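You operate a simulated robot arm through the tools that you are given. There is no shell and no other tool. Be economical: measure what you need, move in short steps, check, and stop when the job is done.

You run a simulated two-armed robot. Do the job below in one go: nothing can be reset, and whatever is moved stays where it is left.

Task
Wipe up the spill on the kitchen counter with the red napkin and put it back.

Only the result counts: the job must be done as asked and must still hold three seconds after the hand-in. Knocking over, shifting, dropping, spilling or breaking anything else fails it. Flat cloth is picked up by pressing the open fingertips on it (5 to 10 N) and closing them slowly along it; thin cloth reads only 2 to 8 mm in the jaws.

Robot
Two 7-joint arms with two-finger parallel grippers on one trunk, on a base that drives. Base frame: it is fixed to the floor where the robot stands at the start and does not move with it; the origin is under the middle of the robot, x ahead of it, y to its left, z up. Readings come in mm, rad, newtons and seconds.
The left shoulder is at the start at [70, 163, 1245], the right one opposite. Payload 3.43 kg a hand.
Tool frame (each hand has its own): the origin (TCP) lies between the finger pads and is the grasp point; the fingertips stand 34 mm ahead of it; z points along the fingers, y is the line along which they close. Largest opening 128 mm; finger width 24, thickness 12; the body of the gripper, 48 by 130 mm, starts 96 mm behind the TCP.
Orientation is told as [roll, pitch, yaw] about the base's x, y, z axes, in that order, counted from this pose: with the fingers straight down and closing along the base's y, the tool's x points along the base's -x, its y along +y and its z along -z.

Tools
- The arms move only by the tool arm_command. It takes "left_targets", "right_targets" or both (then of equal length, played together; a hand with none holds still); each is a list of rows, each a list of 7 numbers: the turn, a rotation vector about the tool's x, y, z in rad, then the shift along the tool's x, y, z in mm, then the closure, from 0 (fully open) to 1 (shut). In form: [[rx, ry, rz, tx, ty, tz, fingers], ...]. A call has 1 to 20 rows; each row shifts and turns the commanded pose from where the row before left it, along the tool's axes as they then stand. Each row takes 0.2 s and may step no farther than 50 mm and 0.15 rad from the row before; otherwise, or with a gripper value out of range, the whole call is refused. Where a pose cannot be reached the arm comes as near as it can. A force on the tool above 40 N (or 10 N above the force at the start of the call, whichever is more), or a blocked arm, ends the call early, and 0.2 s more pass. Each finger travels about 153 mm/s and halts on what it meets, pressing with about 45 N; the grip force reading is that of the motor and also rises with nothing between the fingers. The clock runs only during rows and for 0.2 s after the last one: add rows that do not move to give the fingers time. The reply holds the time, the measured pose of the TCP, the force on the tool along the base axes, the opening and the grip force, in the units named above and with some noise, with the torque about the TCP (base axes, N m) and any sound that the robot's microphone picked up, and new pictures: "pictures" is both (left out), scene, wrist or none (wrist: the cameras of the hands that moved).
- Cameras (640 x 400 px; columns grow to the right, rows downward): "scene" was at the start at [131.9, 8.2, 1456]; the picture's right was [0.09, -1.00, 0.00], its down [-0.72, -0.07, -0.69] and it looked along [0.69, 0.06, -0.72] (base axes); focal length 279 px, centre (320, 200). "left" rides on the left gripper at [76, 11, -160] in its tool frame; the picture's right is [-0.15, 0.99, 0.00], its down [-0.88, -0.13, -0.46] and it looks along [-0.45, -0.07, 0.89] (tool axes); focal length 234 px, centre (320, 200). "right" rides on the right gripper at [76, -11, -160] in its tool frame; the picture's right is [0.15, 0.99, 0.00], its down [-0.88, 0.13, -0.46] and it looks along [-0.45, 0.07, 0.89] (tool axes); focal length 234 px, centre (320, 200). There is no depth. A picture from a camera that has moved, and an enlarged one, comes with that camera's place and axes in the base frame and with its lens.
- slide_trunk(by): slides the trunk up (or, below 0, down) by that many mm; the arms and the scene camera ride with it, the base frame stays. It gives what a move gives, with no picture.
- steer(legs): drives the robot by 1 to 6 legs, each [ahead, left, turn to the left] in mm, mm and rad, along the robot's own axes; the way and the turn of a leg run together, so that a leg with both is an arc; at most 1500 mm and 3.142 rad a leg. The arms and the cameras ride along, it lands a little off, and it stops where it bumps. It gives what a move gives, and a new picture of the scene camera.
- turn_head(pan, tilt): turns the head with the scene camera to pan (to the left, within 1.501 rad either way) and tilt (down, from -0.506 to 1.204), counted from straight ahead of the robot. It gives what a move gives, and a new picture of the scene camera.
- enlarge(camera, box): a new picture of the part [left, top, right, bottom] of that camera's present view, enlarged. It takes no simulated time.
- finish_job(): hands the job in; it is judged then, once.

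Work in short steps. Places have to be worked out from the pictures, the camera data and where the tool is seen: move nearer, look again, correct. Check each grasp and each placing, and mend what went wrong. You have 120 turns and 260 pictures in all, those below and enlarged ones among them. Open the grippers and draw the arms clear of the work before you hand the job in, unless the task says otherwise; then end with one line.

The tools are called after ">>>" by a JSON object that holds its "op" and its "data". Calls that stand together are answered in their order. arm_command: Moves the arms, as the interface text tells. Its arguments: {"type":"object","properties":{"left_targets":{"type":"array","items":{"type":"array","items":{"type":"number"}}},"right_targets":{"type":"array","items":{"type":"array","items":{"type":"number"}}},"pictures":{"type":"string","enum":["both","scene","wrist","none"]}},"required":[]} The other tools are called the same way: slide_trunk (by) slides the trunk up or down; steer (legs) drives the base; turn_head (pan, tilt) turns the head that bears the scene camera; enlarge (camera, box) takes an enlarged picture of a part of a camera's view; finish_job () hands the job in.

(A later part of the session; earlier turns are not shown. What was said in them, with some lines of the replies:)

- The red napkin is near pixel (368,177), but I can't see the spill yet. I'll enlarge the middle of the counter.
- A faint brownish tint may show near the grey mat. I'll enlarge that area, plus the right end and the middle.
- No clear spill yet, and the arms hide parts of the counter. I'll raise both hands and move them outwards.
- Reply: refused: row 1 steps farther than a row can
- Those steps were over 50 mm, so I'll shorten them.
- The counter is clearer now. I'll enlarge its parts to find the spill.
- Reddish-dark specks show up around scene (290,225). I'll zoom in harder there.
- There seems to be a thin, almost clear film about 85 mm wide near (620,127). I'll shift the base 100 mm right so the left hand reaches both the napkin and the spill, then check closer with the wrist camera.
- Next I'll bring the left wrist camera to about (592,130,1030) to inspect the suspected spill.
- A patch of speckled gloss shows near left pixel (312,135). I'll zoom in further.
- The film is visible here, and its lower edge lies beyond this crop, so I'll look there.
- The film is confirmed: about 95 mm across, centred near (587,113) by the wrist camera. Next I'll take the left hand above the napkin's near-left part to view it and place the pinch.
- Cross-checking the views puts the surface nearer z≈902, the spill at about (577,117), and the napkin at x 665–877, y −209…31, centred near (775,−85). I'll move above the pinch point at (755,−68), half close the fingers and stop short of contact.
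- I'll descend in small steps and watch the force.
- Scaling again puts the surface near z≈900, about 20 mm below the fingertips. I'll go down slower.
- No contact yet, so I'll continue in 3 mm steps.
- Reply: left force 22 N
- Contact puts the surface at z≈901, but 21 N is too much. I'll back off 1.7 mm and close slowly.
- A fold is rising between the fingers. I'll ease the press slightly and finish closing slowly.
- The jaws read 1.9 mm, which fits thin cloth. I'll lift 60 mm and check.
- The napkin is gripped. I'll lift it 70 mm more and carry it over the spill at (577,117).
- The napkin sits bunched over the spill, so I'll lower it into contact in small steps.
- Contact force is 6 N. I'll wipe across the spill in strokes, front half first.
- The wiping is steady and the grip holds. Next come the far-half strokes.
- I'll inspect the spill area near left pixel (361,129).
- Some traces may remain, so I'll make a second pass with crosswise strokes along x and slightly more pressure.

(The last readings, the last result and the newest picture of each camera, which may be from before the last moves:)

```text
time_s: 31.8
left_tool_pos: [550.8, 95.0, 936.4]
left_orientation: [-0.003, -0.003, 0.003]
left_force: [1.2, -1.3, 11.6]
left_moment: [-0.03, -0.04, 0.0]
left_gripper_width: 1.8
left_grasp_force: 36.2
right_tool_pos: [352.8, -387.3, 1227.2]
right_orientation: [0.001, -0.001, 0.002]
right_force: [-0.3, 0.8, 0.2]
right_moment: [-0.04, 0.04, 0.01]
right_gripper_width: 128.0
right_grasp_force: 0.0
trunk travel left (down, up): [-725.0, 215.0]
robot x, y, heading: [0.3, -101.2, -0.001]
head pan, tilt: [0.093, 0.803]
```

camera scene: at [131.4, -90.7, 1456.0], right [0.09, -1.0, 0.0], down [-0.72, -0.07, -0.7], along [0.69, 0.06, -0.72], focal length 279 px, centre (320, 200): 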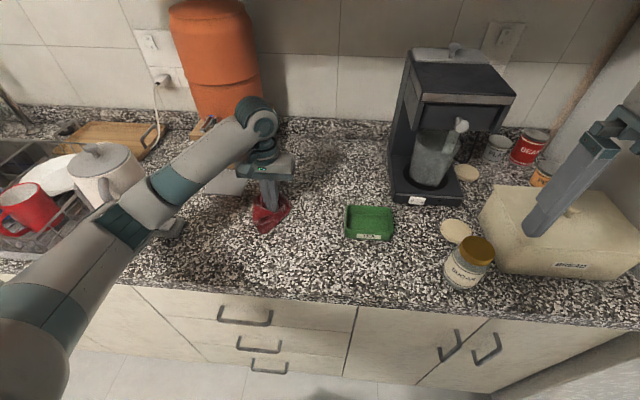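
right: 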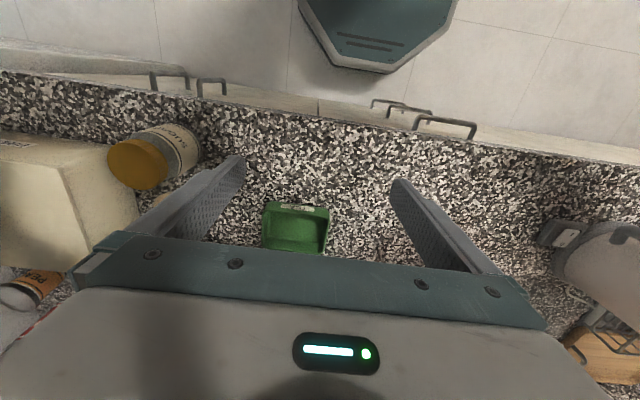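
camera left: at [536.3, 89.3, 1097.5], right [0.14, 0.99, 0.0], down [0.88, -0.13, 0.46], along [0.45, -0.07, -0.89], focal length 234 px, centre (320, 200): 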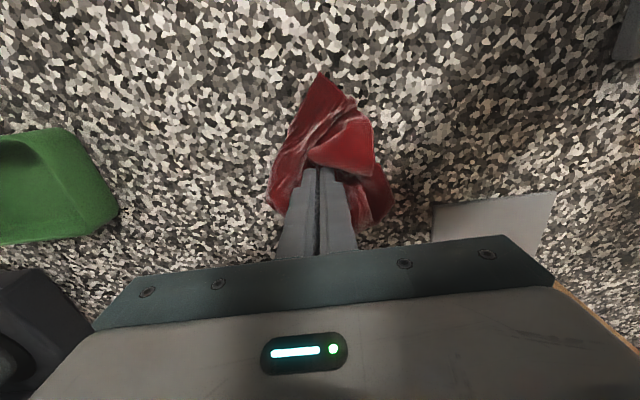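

Next I'll lift the napkin and carry it part way home, clearing the view of the spill spot.

>>> {"op": "arm_command", "data": {"left_targets": [[0, 0, 0, 0, 0, -30, 1], [0, 0, 0, 0, 0, -40, 1], [0, 0, 0, 0, 0, -40, 1], [0, 0, 0, 0, 0, -40, 1], [0, 0, 0, -35, -28, 0, 1], [0, 0, 0, -35, -28, 0, 1], [0, 0, 0, -35, -28, 0, 1], [0, 0, 0, -35, -28, 0, 1], [0, 0, 0, 0, 0, 0, 1]], "pictures": "both"}}

>>> {"op": "enlarge", "data": {"camera": "scene", "box": [190, 160, 318, 240]}}

```text
time_s: 33.8
left_tool_pos: [691.3, -15.2, 1086.9]
left_orientation: [-0.001, 0.001, 0.003]
left_force: [0.3, -0.4, 0.5]
left_moment: [0.0, -0.03, -0.01]
left_gripper_width: 1.8
left_grasp_force: 36.8
right_tool_pos: [354.6, -387.2, 1225.9]
right_orientation: [-0.001, 0.001, 0.004]
right_force: [-0.8, -0.3, 0.6]
right_moment: [0.0, 0.02, 0.0]
right_gripper_width: 128.0
right_grasp_force: 0.0
trunk travel left (down, up): [-725.0, 215.0]
robot x, y, heading: [3.0, -97.0, -0.006]
head pan, tilt: [0.093, 0.803]
camera scene: at [131.2, -89.8, 1456.1], right [0.09, -1.0, 0.0], down [-0.72, -0.07, -0.7], along [0.69, 0.06, -0.72], focal length 279 px, centre (320, 200)
camera left: at [616.6, -3.1, 1246.3], right [0.14, 0.99, 0.0], down [0.88, -0.13, 0.46], along [0.45, -0.07, -0.89], focal length 234 px, centre (320, 200)
```

scene: 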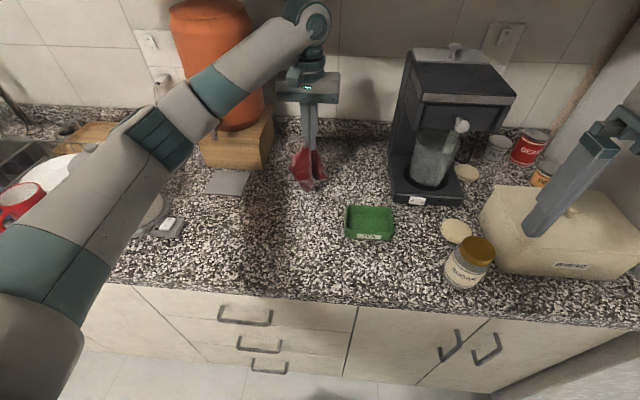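
left: 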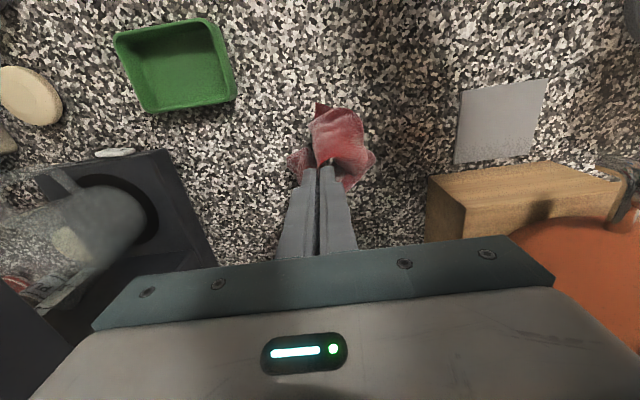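

```text
5.00 times, centred on (254, 200) of scene
camera zoom: at [131.2, -89.8, 1456.1], right [0.09, -1.0, 0.0], down [-0.72, -0.07, -0.7], along [0.69, 0.06, -0.72], focal length 1394 px, centre (650, 200)
```

zoom: 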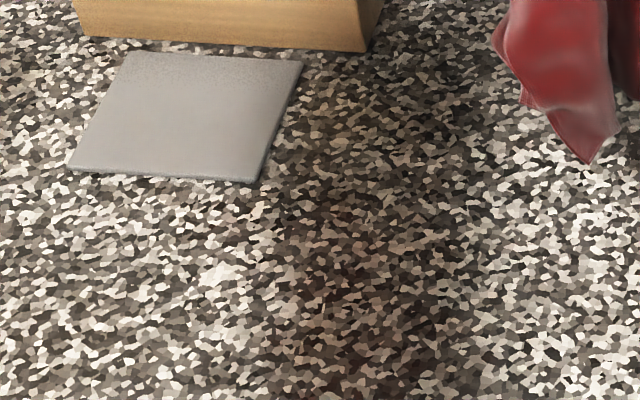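

I'll inspect the wiped spot, now near scene (255,220).

>>> {"op": "enlarge", "data": {"camera": "scene", "box": [223, 200, 287, 240]}}

>>> {"op": "enlarge", "data": {"camera": "left", "box": [360, 0, 488, 80]}}

```text
10.00 times, centred on (255, 220) of scene
camera zoom: at [131.2, -89.8, 1456.1], right [0.09, -1.0, 0.0], down [-0.72, -0.07, -0.7], along [0.69, 0.06, -0.72], focal length 2788 px, centre (970, 0)
```

zoom: 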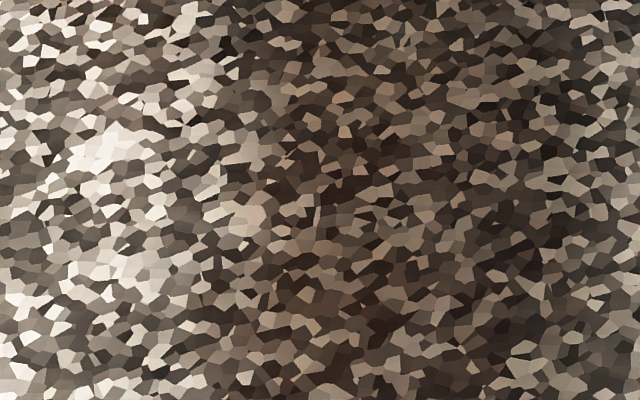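

```text
5.00 times, centred on (424, 40) of left
camera zoom: at [616.6, -3.1, 1246.3], right [0.14, 0.99, 0.0], down [0.88, -0.13, 0.46], along [0.45, -0.07, -0.89], focal length 1171 px, centre (-200, 1000)
```

zoom: 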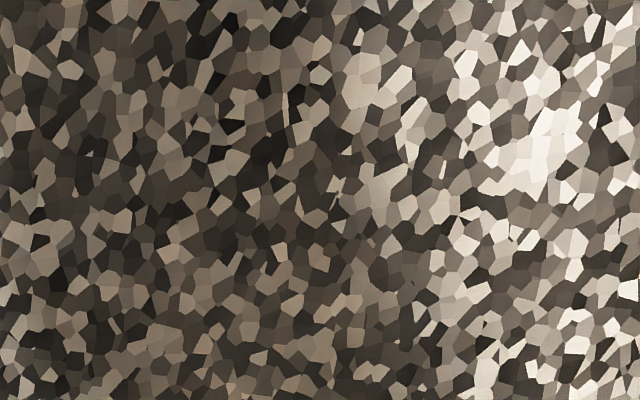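

The dusty film isn't visible any more, though arm shadow covers part of the spot. I'll carry the napkin past its home place to the far right, so I can lay it with a drawing-back motion, then look again without the shadow.

>>> {"op": "arm_command", "data": {"left_targets": [[0, 0, 0, -34, -25, 0, 1], [0, 0, 0, -34, -25, 0, 1], [0, 0, 0, -34, -25, 0, 1], [0, 0, 0, -34, -25, 0, 1], [0, 0, 0, 0, 0, 0, 1], [0, 0, 0, 0, 0, 0, 1]], "pictures": "both"}}

>>> {"op": "enlarge", "data": {"camera": "scene", "box": [223, 200, 287, 240]}}

```text
time_s: 35.1
left_tool_pos: [795.6, -99.5, 1080.5]
left_orientation: [0.0, -0.003, 0.0]
left_force: [1.0, -1.4, 0.1]
left_moment: [0.03, -0.03, 0.0]
left_gripper_width: 1.8
left_grasp_force: 36.6
left hand out of reach, approached as far as the arm can: row 4
right_tool_pos: [354.1, -390.4, 1226.5]
right_orientation: [0.001, 0.003, 0.001]
right_force: [0.7, -0.4, -0.2]
right_moment: [-0.01, 0.0, 0.01]
right_gripper_width: 127.9
right_grasp_force: 0.0
trunk travel left (down, up): [-725.0, 215.0]
robot x, y, heading: [-1.8, -99.3, -0.003]
head pan, tilt: [0.093, 0.803]
camera scene: at [131.1, -93.2, 1456.1], right [0.09, -1.0, 0.0], down [-0.72, -0.07, -0.7], along [0.69, 0.06, -0.72], focal length 279 px, centre (320, 200)
camera left: at [719.7, -87.2, 1241.4], right [0.15, 0.99, 0.0], down [0.88, -0.13, 0.46], along [0.45, -0.07, -0.89], focal length 234 px, centre (320, 200)
```

scene: 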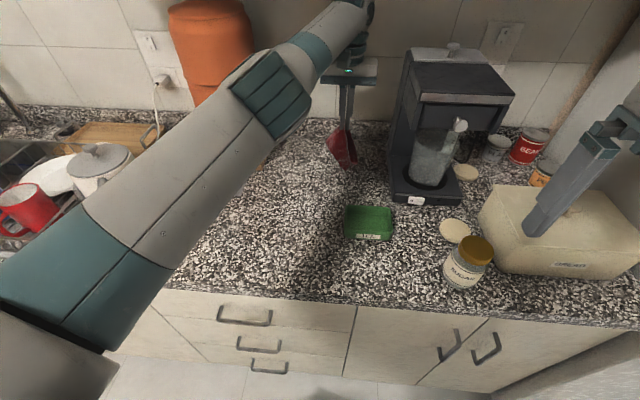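
left: 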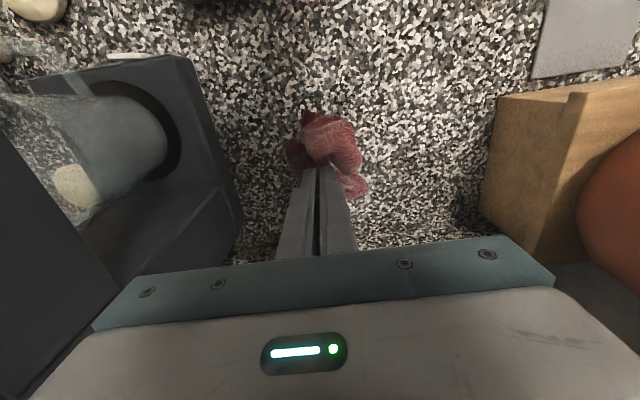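

```text
10.00 times, centred on (255, 220) of scene
camera zoom: at [131.1, -93.2, 1456.1], right [0.09, -1.0, 0.0], down [-0.72, -0.07, -0.7], along [0.69, 0.06, -0.72], focal length 2788 px, centre (970, 0)
```

zoom: 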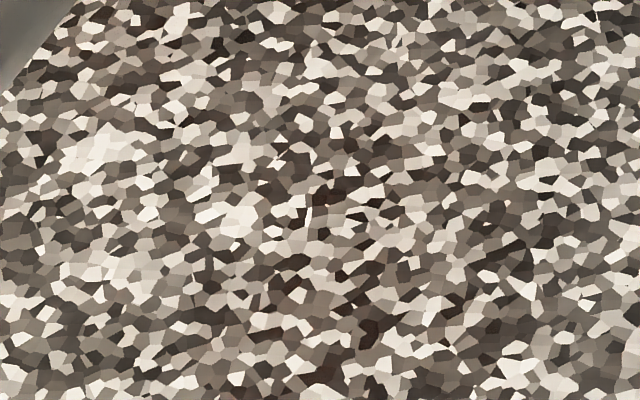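

The wiped spot now looks clean. The arm was at its reach limit, so I'll drive 60 mm ahead to be able to lay the napkin properly.

>>> {"op": "steer", "data": {"legs": [[60, 0, 0]]}}

```text
time_s: 36.1
left_tool_pos: [852.6, -96.8, 1084.2]
left_orientation: [0.001, -0.004, 0.001]
left_force: [0.1, 0.5, -0.2]
left_moment: [-0.01, -0.04, 0.0]
left_gripper_width: 1.9
left_grasp_force: 37.1
right_tool_pos: [409.2, -389.7, 1227.1]
right_orientation: [0.0, -0.003, 0.001]
right_force: [-0.5, 0.3, -0.6]
right_moment: [-0.01, 0.02, 0.05]
right_gripper_width: 128.2
right_grasp_force: 0.0
trunk travel left (down, up): [-725.0, 215.0]
robot x, y, heading: [57.1, -102.5, -0.0]
head pan, tilt: [0.093, 0.803]
camera scene: at [187.0, -91.1, 1456.5], right [0.09, -1.0, 0.0], down [-0.71, -0.07, -0.7], along [0.69, 0.06, -0.72], focal length 279 px, centre (320, 200)
```

scene: 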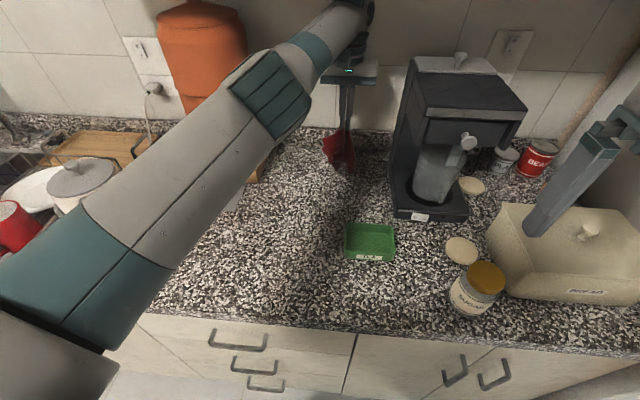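

Now I'll lower the napkin just beyond its home position, at about (835,−112).

>>> {"op": "arm_command", "data": {"left_targets": [[0, 0, 0, 9, -7, 10, 1], [0, 0, 0, 9, -8, 20, 1], [0, 0, 0, 0, 0, 30, 1], [0, 0, 0, 0, 0, 25, 1], [0, 0, 0, 0, 0, 20, 1], [0, 0, 0, 0, 0, 10, 1], [0, 0, 0, 0, 0, 0, 1]], "pictures": "both"}}

```text
time_s: 37.7
left_tool_pos: [839.0, -112.0, 965.8]
left_orientation: [-0.003, 0.0, 0.002]
left_force: [-0.4, 0.2, 0.1]
left_moment: [0.01, 0.01, -0.01]
left_gripper_width: 1.8
left_grasp_force: 36.5
right_tool_pos: [412.5, -389.5, 1226.1]
right_orientation: [0.0, -0.001, 0.0]
right_force: [-0.5, -0.3, 0.2]
right_moment: [0.0, -0.05, -0.02]
right_gripper_width: 128.0
right_grasp_force: 0.0
trunk travel left (down, up): [-725.0, 215.0]
robot x, y, heading: [55.0, -100.9, -0.001]
head pan, tilt: [0.093, 0.803]
camera scene: at [190.0, -91.2, 1456.1], right [0.09, -1.0, 0.0], down [-0.72, -0.07, -0.7], along [0.69, 0.06, -0.72], focal length 279 px, centre (320, 200)
camera left: at [760.5, -100.7, 1126.4], right [0.15, 0.99, 0.0], down [0.88, -0.13, 0.46], along [0.45, -0.07, -0.89], focal length 234 px, centre (320, 200)
```

scene: 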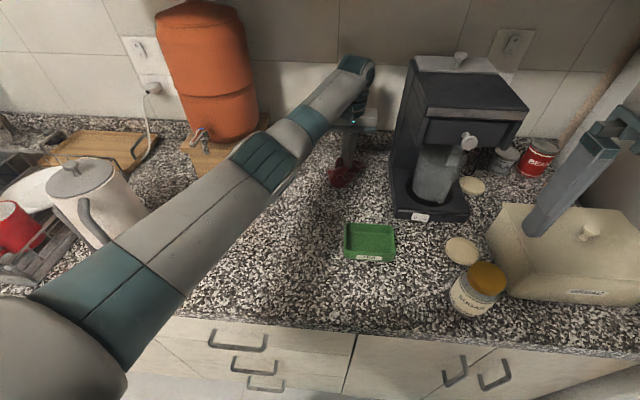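
left: 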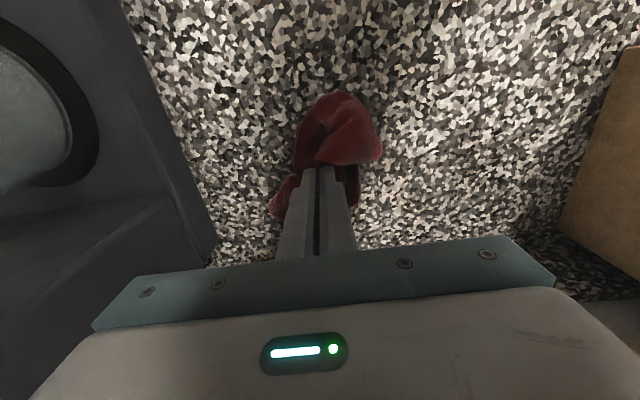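

Now I'll draw the cloth back towards its home pinch point (757,−70) while lowering, so the far part trails out.

>>> {"op": "arm_command", "data": {"left_targets": [[0, 0, 0, 8, 4, 5, 1], [0, 0, 0, 8, 4, 4, 1], [0, 0, 0, 8, 4, 3, 1], [0, 0, 0, 8, 4, 3, 1], [0, 0, 0, 8, 4, 2, 1], [0, 0, 0, 8, 4, 1, 1], [0, 0, 0, 8, 4, 1, 1], [0, 0, 0, 8, 4, 1, 1], [0, 0, 0, 8, 5, 0, 1], [0, 0, 0, 8, 5, 0, 1], [0, 0, 0, 0, 0, 0, 1]], "pictures": "wrist"}}

```text
time_s: 40.1
left_tool_pos: [755.5, -69.7, 945.2]
left_orientation: [0.001, -0.002, 0.003]
left_force: [0.6, 0.9, 0.0]
left_moment: [0.0, 0.02, 0.0]
left_gripper_width: 2.0
left_grasp_force: 36.3
right_tool_pos: [412.9, -389.4, 1226.0]
right_orientation: [-0.001, 0.0, -0.001]
right_force: [0.7, 0.0, 0.0]
right_moment: [0.01, 0.03, -0.03]
right_gripper_width: 127.9
right_grasp_force: 0.0
trunk travel left (down, up): [-725.0, 215.0]
robot x, y, heading: [59.2, -94.5, -0.002]
head pan, tilt: [0.093, 0.803]
camera left: at [680.7, -58.6, 1106.1], right [0.15, 0.99, 0.0], down [0.88, -0.13, 0.46], along [0.45, -0.07, -0.89], focal length 234 px, centre (320, 200)
```

left: 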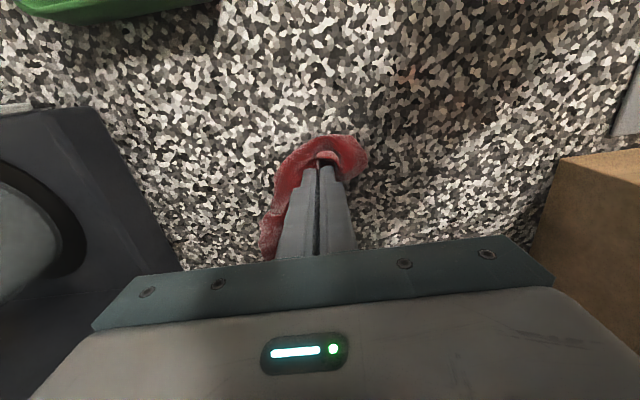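

The grip is at the home point and the cloth trails behind it. I'll lower almost to the surface and open the fingers gently.

>>> {"op": "arm_command", "data": {"left_targets": [[0, 0, 0, 0, 0, 4, 1], [0, 0, 0, 0, 0, 2, 1], [0, 0, 0, 0, 0, 0, 0.95], [0, 0, 0, 0, 0, 0, 0.85], [0, 0, 0, 0, 0, 0, 0.75], [0, 0, 0, 0, 0, 0, 0.65], [0, 0, 0, 0, 0, 0, 0.65]], "pictures": "wrist"}}

>>> {"op": "arm_command", "data": {"left_targets": [[0, 0, 0, 0, 0, -8, 0.6], [0, 0, 0, 0, 0, -15, 0.5], [0, 0, 0, 0, 0, -30, 0.5], [0, 0, 0, 20, 0, -40, 0.3], [0, 0, 0, 20, 0, -40, 0], [0, 0, 0, 0, 0, 0, 0]], "pictures": "both"}}

```text
time_s: 41.7
left_tool_pos: [757.1, -70.2, 940.0]
left_orientation: [0.001, 0.001, 0.003]
left_force: [-0.5, 0.7, 0.7]
left_moment: [-0.01, 0.0, 0.0]
left_gripper_width: 44.0
left_grasp_force: 0.1
right_tool_pos: [413.2, -388.6, 1226.7]
right_orientation: [0.0, 0.0, 0.0]
right_force: [0.9, 0.3, 0.3]
right_moment: [-0.01, 0.02, 0.0]
right_gripper_width: 128.1
right_grasp_force: 0.1
trunk travel left (down, up): [-725.0, 215.0]
robot x, y, heading: [59.0, -102.7, -0.002]
head pan, tilt: [0.093, 0.803]
camera left: at [680.9, -58.8, 1100.4], right [0.15, 0.99, 0.0], down [0.88, -0.13, 0.46], along [0.45, -0.07, -0.89], focal length 234 px, centre (320, 200)
```

left: 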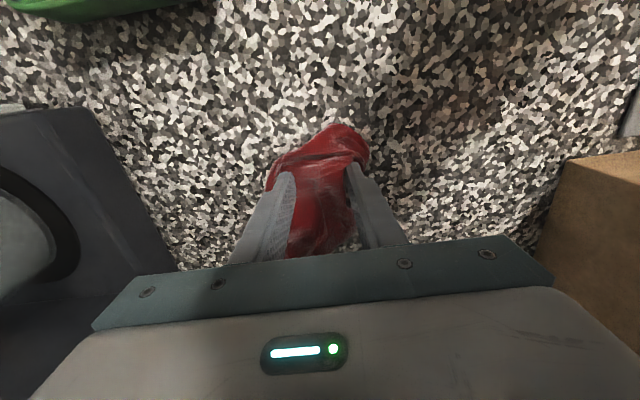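

```text
time_s: 43.1
left_tool_pos: [715.9, -69.8, 1071.3]
left_orientation: [0.001, 0.002, 0.001]
left_force: [0.6, 0.1, 0.0]
left_moment: [-0.02, 0.0, 0.0]
left_gripper_width: 128.1
left_grasp_force: 0.1
right_tool_pos: [413.1, -389.3, 1225.7]
right_orientation: [-0.001, 0.001, 0.0]
right_force: [0.6, -0.5, 0.8]
right_moment: [0.01, -0.02, 0.0]
right_gripper_width: 127.9
right_grasp_force: 0.1
trunk travel left (down, up): [-725.0, 215.0]
robot x, y, heading: [59.5, -97.1, 0.001]
head pan, tilt: [0.093, 0.803]
camera scene: at [191.4, -91.4, 1455.9], right [0.09, -1.0, 0.0], down [-0.72, -0.07, -0.69], along [0.69, 0.06, -0.72], focal length 279 px, centre (320, 200)
camera left: at [640.4, -57.8, 1232.7], right [0.14, 0.99, 0.0], down [0.88, -0.13, 0.45], along [0.45, -0.07, -0.89], focal length 234 px, centre (320, 200)
```

scene: 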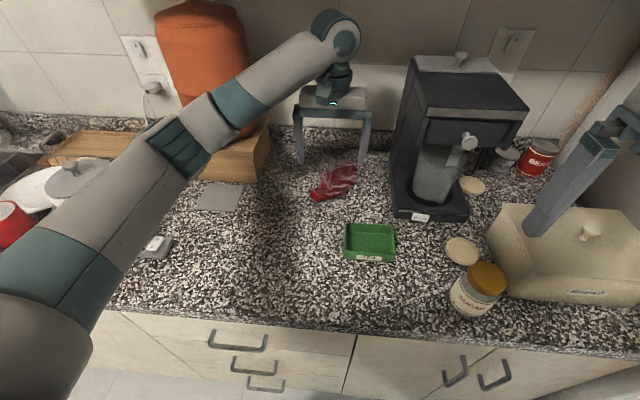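
left: 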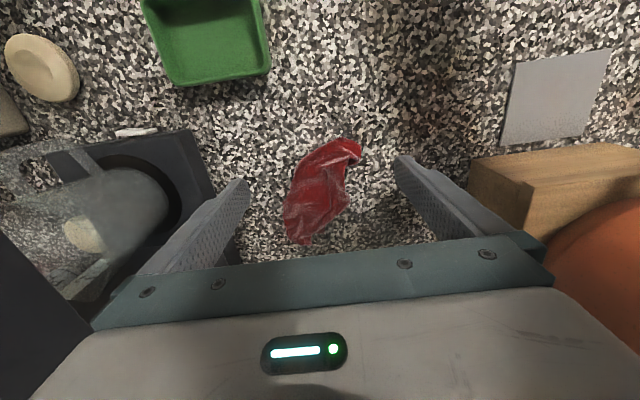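

The napkin lies bunched but centred near (794,−80), within about 2 cm of its original centre (775,−85). I'll retract the arm to see everything clearly.

>>> {"op": "arm_command", "data": {"left_targets": [[0, 0, 0, 30, 10, -25, 0], [0, 0, 0, 30, 20, -20, 0], [0, 0, 0, 30, 25, -15, 0], [0, 0, 0, 30, 30, -15, 0], [0, 0, 0, 30, 30, -15, 0], [0, 0, 0, 30, 30, -15, 0], [0, 0, 0, 30, 30, -15, 0], [0, 0, 0, 30, 30, -15, 0], [0, 0, 0, 30, 30, -15, 0], [0, 0, 0, 30, 30, -15, 0], [0, 0, 0, 0, 30, -10, 0], [0, 0, 0, 0, 0, 0, 0]], "pictures": "scene"}}

>>> {"op": "enlarge", "data": {"camera": "scene", "box": [190, 170, 350, 270]}}

```text
time_s: 45.7
left_tool_pos: [417.6, 223.9, 1246.6]
left_orientation: [-0.001, 0.001, 0.001]
left_force: [0.0, -0.5, -0.2]
left_moment: [0.06, 0.0, -0.01]
left_gripper_width: 127.9
left_grasp_force: 0.0
right_tool_pos: [414.6, -389.3, 1225.7]
right_orientation: [0.0, -0.002, 0.002]
right_force: [0.3, -0.3, 0.0]
right_moment: [-0.03, 0.04, 0.0]
right_gripper_width: 127.8
right_grasp_force: 0.1
trunk travel left (down, up): [-725.0, 215.0]
robot x, y, heading: [53.9, -95.4, -0.004]
head pan, tilt: [0.093, 0.803]
camera scene: at [191.3, -91.9, 1455.9], right [0.09, -1.0, 0.0], down [-0.72, -0.07, -0.69], along [0.69, 0.06, -0.72], focal length 279 px, centre (320, 200)
```

scene: 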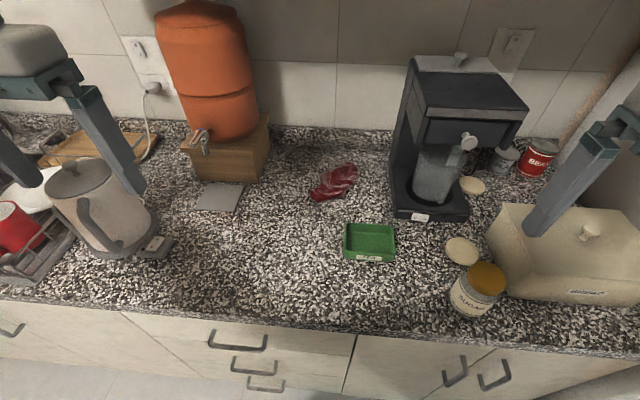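

```text
4.00 times, centred on (270, 220) of scene
camera zoom: at [191.3, -91.9, 1455.9], right [0.09, -1.0, 0.0], down [-0.72, -0.07, -0.69], along [0.69, 0.06, -0.72], focal length 1115 px, centre (520, 120)
```

zoom: 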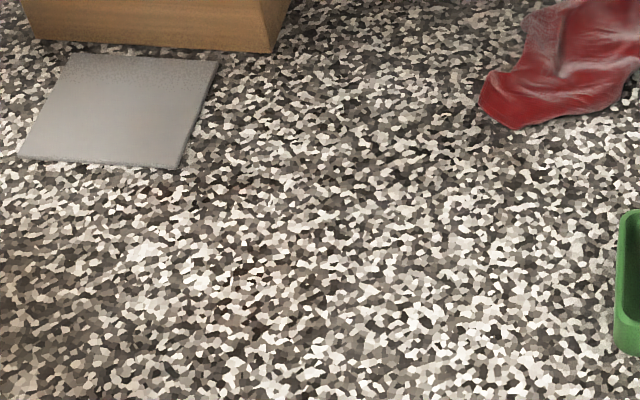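

I'll check the spill spot closely, near scene (248,237).

>>> {"op": "enlarge", "data": {"camera": "scene", "box": [216, 217, 280, 257]}}

>>> {"op": "enlarge", "data": {"camera": "scene", "box": [300, 150, 380, 210]}}

```text
10.00 times, centred on (248, 237) of scene
camera zoom: at [191.3, -91.9, 1455.9], right [0.09, -1.0, 0.0], down [-0.72, -0.07, -0.69], along [0.69, 0.06, -0.72], focal length 2788 px, centre (1040, -170)
```

zoom: 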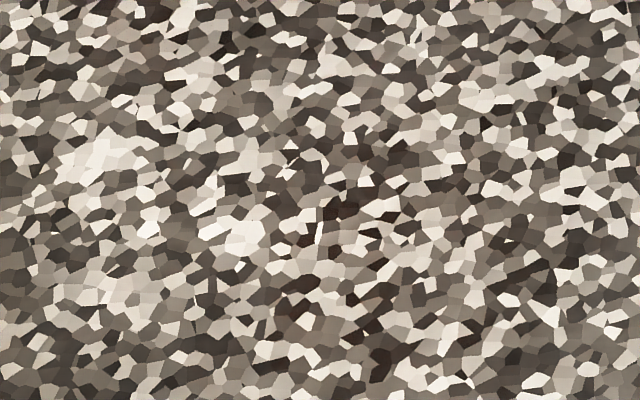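

```text
6.67 times, centred on (340, 180) of scene
camera zoom: at [191.3, -91.9, 1455.9], right [0.09, -1.0, 0.0], down [-0.72, -0.07, -0.69], along [0.69, 0.06, -0.72], focal length 1859 px, centre (187, 333)
```

zoom: 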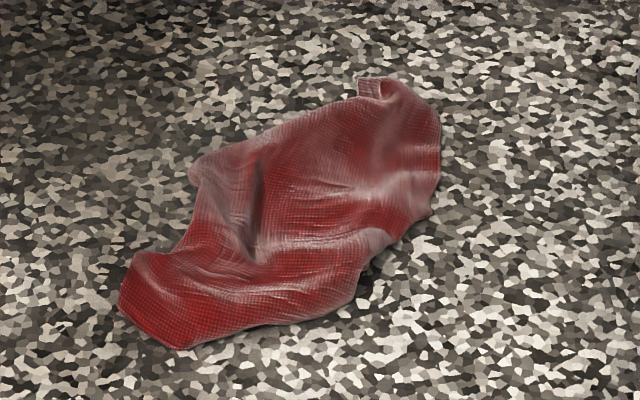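

The film is gone. The napkin rests inside its original footprint, both grippers are open and clear, and nothing else has moved, so I'm handing in.

>>> {"op": "finish_job", "data": {}}

```text
The job is handed in.
```

I wiped up the spill and put the red napkin back within about 3 cm of its original spot, but it lies bunched up rather than flat as it was.
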